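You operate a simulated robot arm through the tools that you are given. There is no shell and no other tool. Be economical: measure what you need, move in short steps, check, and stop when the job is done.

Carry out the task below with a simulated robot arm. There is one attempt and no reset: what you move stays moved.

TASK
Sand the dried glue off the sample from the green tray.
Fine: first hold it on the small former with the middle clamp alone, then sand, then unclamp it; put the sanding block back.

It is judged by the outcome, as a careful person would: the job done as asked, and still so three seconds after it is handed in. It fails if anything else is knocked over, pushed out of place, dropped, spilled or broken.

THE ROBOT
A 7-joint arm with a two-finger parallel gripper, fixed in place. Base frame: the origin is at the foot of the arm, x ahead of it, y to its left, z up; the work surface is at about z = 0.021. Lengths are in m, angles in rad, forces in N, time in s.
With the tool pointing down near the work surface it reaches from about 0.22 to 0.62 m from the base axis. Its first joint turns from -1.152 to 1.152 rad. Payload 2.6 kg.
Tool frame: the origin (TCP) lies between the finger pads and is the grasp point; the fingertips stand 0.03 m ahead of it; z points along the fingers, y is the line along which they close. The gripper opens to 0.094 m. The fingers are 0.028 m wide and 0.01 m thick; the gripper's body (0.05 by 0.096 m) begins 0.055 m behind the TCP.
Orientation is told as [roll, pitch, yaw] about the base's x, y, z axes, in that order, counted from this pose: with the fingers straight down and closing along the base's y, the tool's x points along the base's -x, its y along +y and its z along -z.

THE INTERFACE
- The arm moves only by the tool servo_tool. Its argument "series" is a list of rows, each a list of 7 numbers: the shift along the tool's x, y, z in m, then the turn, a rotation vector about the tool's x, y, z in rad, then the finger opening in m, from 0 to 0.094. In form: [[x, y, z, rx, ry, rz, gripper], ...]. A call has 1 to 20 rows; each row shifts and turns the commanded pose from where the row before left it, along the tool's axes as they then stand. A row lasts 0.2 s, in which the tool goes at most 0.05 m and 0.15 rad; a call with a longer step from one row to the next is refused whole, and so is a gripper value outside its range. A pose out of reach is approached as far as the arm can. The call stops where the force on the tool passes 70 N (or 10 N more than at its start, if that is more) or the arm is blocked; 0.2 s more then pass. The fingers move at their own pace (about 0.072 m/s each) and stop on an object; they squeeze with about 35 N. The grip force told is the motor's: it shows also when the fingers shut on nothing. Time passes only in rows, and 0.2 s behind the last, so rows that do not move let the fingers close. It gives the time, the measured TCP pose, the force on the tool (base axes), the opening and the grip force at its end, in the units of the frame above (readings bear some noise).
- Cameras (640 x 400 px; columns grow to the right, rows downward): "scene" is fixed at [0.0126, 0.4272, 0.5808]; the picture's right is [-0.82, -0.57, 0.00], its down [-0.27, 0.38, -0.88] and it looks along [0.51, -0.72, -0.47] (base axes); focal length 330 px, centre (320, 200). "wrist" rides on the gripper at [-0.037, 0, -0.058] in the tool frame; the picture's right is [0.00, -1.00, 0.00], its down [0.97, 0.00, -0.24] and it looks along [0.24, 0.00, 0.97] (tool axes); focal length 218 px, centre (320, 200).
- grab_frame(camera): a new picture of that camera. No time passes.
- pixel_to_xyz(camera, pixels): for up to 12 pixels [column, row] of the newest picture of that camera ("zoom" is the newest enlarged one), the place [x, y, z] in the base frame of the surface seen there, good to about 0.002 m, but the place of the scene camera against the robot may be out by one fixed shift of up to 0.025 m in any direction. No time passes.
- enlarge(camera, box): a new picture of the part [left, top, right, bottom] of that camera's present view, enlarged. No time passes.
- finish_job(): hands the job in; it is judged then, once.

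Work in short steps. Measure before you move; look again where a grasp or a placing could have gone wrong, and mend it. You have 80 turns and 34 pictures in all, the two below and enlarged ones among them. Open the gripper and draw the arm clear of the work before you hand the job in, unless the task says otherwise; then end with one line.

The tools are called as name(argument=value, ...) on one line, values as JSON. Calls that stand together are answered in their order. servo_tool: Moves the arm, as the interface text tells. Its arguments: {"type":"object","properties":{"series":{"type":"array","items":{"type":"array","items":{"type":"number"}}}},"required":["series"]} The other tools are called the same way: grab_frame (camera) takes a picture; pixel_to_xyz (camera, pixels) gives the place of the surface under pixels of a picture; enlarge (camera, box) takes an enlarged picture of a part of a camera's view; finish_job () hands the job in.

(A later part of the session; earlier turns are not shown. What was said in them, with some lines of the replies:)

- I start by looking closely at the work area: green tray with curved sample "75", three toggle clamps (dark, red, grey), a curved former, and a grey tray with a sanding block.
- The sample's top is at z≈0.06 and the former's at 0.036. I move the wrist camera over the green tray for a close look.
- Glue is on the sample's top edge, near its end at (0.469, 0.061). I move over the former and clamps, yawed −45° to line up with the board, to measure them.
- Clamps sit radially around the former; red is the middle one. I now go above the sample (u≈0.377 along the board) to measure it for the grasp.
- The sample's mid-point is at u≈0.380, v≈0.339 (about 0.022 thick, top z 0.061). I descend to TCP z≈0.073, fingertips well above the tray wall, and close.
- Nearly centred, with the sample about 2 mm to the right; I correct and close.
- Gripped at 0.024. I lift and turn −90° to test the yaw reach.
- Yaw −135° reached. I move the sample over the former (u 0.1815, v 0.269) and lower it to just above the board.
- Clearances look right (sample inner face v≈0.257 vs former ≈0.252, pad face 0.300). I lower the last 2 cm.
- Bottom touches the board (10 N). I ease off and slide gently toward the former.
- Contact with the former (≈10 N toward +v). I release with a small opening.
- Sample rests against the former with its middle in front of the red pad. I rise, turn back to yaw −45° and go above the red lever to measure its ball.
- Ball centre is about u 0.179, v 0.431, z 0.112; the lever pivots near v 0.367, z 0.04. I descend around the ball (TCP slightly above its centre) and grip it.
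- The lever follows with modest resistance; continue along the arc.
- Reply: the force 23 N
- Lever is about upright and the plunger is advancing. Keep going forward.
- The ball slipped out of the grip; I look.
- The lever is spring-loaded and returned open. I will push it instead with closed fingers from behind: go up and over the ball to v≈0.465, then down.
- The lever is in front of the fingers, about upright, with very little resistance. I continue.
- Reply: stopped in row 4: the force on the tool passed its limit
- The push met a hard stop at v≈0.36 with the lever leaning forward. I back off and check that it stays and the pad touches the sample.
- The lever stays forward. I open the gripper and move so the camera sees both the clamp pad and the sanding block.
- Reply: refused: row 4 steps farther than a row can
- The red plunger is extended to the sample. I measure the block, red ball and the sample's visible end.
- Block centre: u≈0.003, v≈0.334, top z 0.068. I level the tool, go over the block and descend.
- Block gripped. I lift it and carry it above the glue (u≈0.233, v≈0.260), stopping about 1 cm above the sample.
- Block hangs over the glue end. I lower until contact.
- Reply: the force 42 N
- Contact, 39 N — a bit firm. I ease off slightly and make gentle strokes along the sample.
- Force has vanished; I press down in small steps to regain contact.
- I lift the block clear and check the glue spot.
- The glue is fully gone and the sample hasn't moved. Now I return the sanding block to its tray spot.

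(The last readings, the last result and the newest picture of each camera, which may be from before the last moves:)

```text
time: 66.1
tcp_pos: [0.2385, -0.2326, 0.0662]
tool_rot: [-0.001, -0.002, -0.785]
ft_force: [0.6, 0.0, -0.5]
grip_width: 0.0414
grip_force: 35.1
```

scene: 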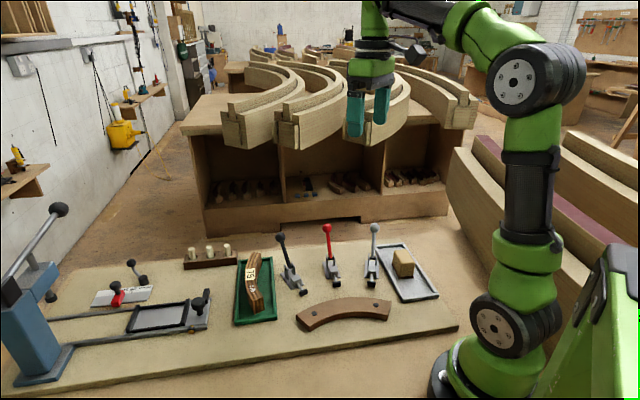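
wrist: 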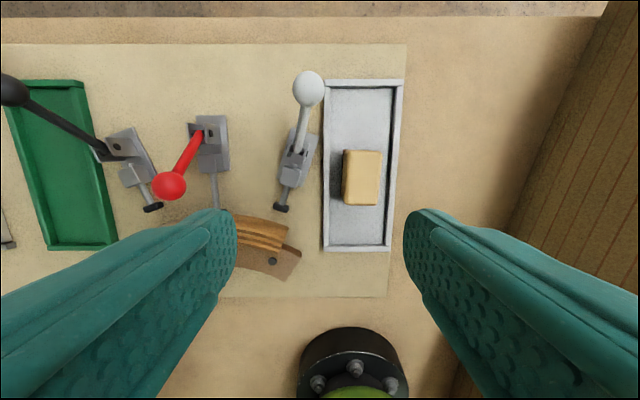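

servo_tool(series=[[0, 0, 0.001, 0, 0, 0, 0.01], [0, 0, 0.001, 0, 0, 0, 0.01], [0, 0, 0, 0, 0, 0, 0.01]])

```text
time: 66.9
tcp_pos: [0.2398, -0.2319, 0.0639]
tool_rot: [0.001, -0.004, -0.786]
ft_force: [-2.1, 0.6, 8.9]
grip_width: 0.0415
grip_force: 35.2
```

Contact with the tray floor. I release and rise.

servo_tool(series=[[0, 0, 0, 0, 0, 0, 0.06], [0, 0, 0, 0, 0, 0, 0.06], [0, 0, -0.03, 0, 0, 0, 0.065], [0, 0, -0.04, 0, 0, 0, 0.065], [0, 0, -0.04, 0, 0, 0, 0.065], [0, 0, -0.03, 0, 0, 0, 0.065], [0, 0, 0, 0, 0, 0, 0.065]])

grab_frame(camera="scene")

```text
time: 68.5
tcp_pos: [0.2369, -0.2305, 0.2044]
tool_rot: [0.0, -0.001, -0.785]
ft_force: [-0.4, 0.1, 0.0]
grip_width: 0.065
grip_force: 0.1
```

```text
6 pictures are left
```

scene: 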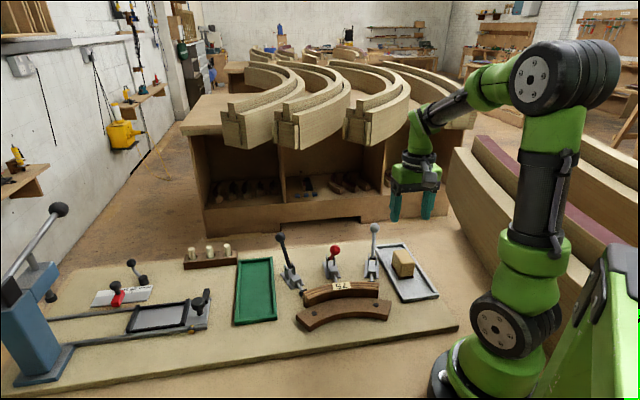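

Block is back in its tray. Now to unclamp: closed fingers go in front of the red ball (v≈0.298) and push it back.

servo_tool(series=[[0.0065, 0.035, 0, 0, 0, 0, 0.03], [0.0065, 0.035, 0, 0, 0, 0, 0], [0.0065, 0.035, 0, 0, 0, 0, 0], [0.0065, 0.035, 0, 0, 0, 0, 0], [0.0065, 0.0345, 0, 0, 0, 0, 0], [0, 0, 0.04, 0, 0, 0, 0], [0, 0, 0.042, 0, 0, 0, 0], [0, 0, 0, 0, 0, 0, 0]])

```text
time: 70.3
tcp_pos: [0.3375, -0.0858, 0.1218]
tool_rot: [0.0, -0.002, -0.783]
ft_force: [0.3, 0.3, -0.3]
grip_width: 0.0
grip_force: 32.9
```

servo_tool(series=[[-0.006, 0, 0, 0, 0, 0, 0], [-0.006, 0, 0, 0, 0, 0, 0], [-0.006, 0, 0, 0, 0, 0, 0], [-0.006, 0, 0, 0, 0, 0, 0], [-0.006, 0, 0, 0, 0, 0, 0], [-0.006, 0, 0, 0, 0, 0, 0], [-0.006, 0, 0, 0, 0, 0, 0], [-0.006, 0, 0, 0, 0, 0, 0], [-0.006, 0, 0, 0, 0, 0, 0], [-0.006, 0, 0, 0, 0, 0, 0], [-0.006, 0, 0, 0, 0, 0, 0], [-0.006, 0, 0, 0, 0, 0, 0], [-0.006, 0, 0, 0, 0, 0, 0], [0, 0, 0, 0, 0, 0, 0]])

enlarge(camera="scene", box=[260, 210, 420, 320])

```text
time: 73.3
tcp_pos: [0.3933, -0.1417, 0.1218]
tool_rot: [0.0, -0.002, -0.786]
ft_force: [0.1, 0.0, -0.3]
grip_width: 0.0
grip_force: 33.2
```

```text
3.64 times, centred on (340, 265) of scene
```

zoom: 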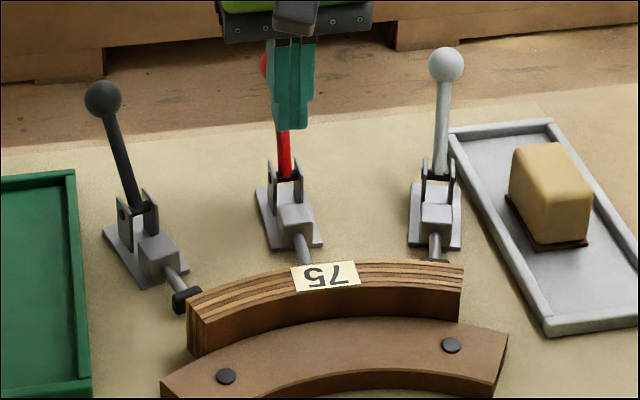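

The lever is back past upright. A final small push, then I retreat upward, open, and check from above.

servo_tool(series=[[-0.006, 0, 0, 0, 0, 0, 0], [-0.006, 0, 0, 0, 0, 0, 0], [-0.002, 0, 0, 0, 0, 0, 0], [0.02, 0, 0, 0, 0, 0, 0], [0.02, 0, -0.04, 0, 0, 0, 0.03], [0, 0, -0.048, 0, 0, 0, 0.06], [0, -0.04, -0.02, 0, 0, 0, 0.09], [0, 0, 0, 0, 0, 0, 0.09]])

grab_frame(camera="wrist")

```text
time: 75.1
tcp_pos: [0.3474, -0.1508, 0.2307]
tool_rot: [0.0, -0.002, -0.786]
ft_force: [-0.2, -0.2, -0.4]
grip_width: 0.0903
grip_force: 0.0
```

```text
4 pictures are left
```

wrist: 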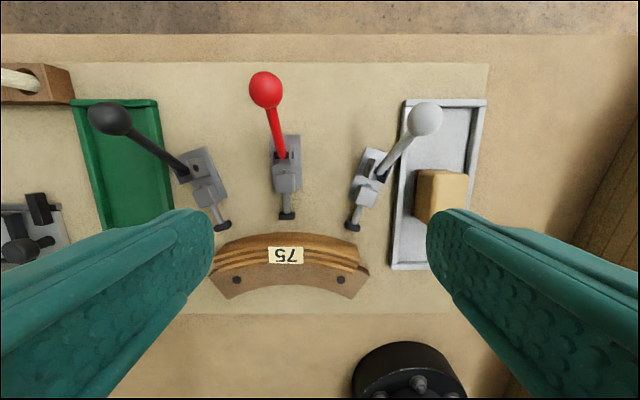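

pixel_to_xyz(camera="wrist", pixels=[[266, 89], [287, 214], [287, 240], [440, 192], [225, 263]])

servo_tool(series=[[0, 0, -0.04, 0, 0, 0, 0.094], [0, 0, -0.04, 0, 0, 0, 0.094], [0, 0, -0.04, 0, 0, 0, 0.094], [0, 0, 0, 0, 0, 0, 0.094]])

```text
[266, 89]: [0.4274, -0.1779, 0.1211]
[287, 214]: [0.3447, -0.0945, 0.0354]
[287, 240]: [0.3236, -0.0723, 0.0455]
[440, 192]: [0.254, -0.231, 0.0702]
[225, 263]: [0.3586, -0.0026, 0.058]
```

```text
time: 76.1
tcp_pos: [0.3457, -0.1517, 0.3477]
tool_rot: [-0.001, -0.003, -0.786]
ft_force: [0.1, -0.3, -0.3]
grip_width: 0.0938
grip_force: 0.2
```

The red lever is back at its starting place (v≈0.428) with its pad off the sample. The glue is gone, the block is in its tray and the arm is clear, so I hand in.

finish_job()

```text
The job is handed in.
```

The sample was held on the former with the red middle clamp alone, sanded clean of glue and unclamped. It is still standing against the former; the sanding block is back in its tray.
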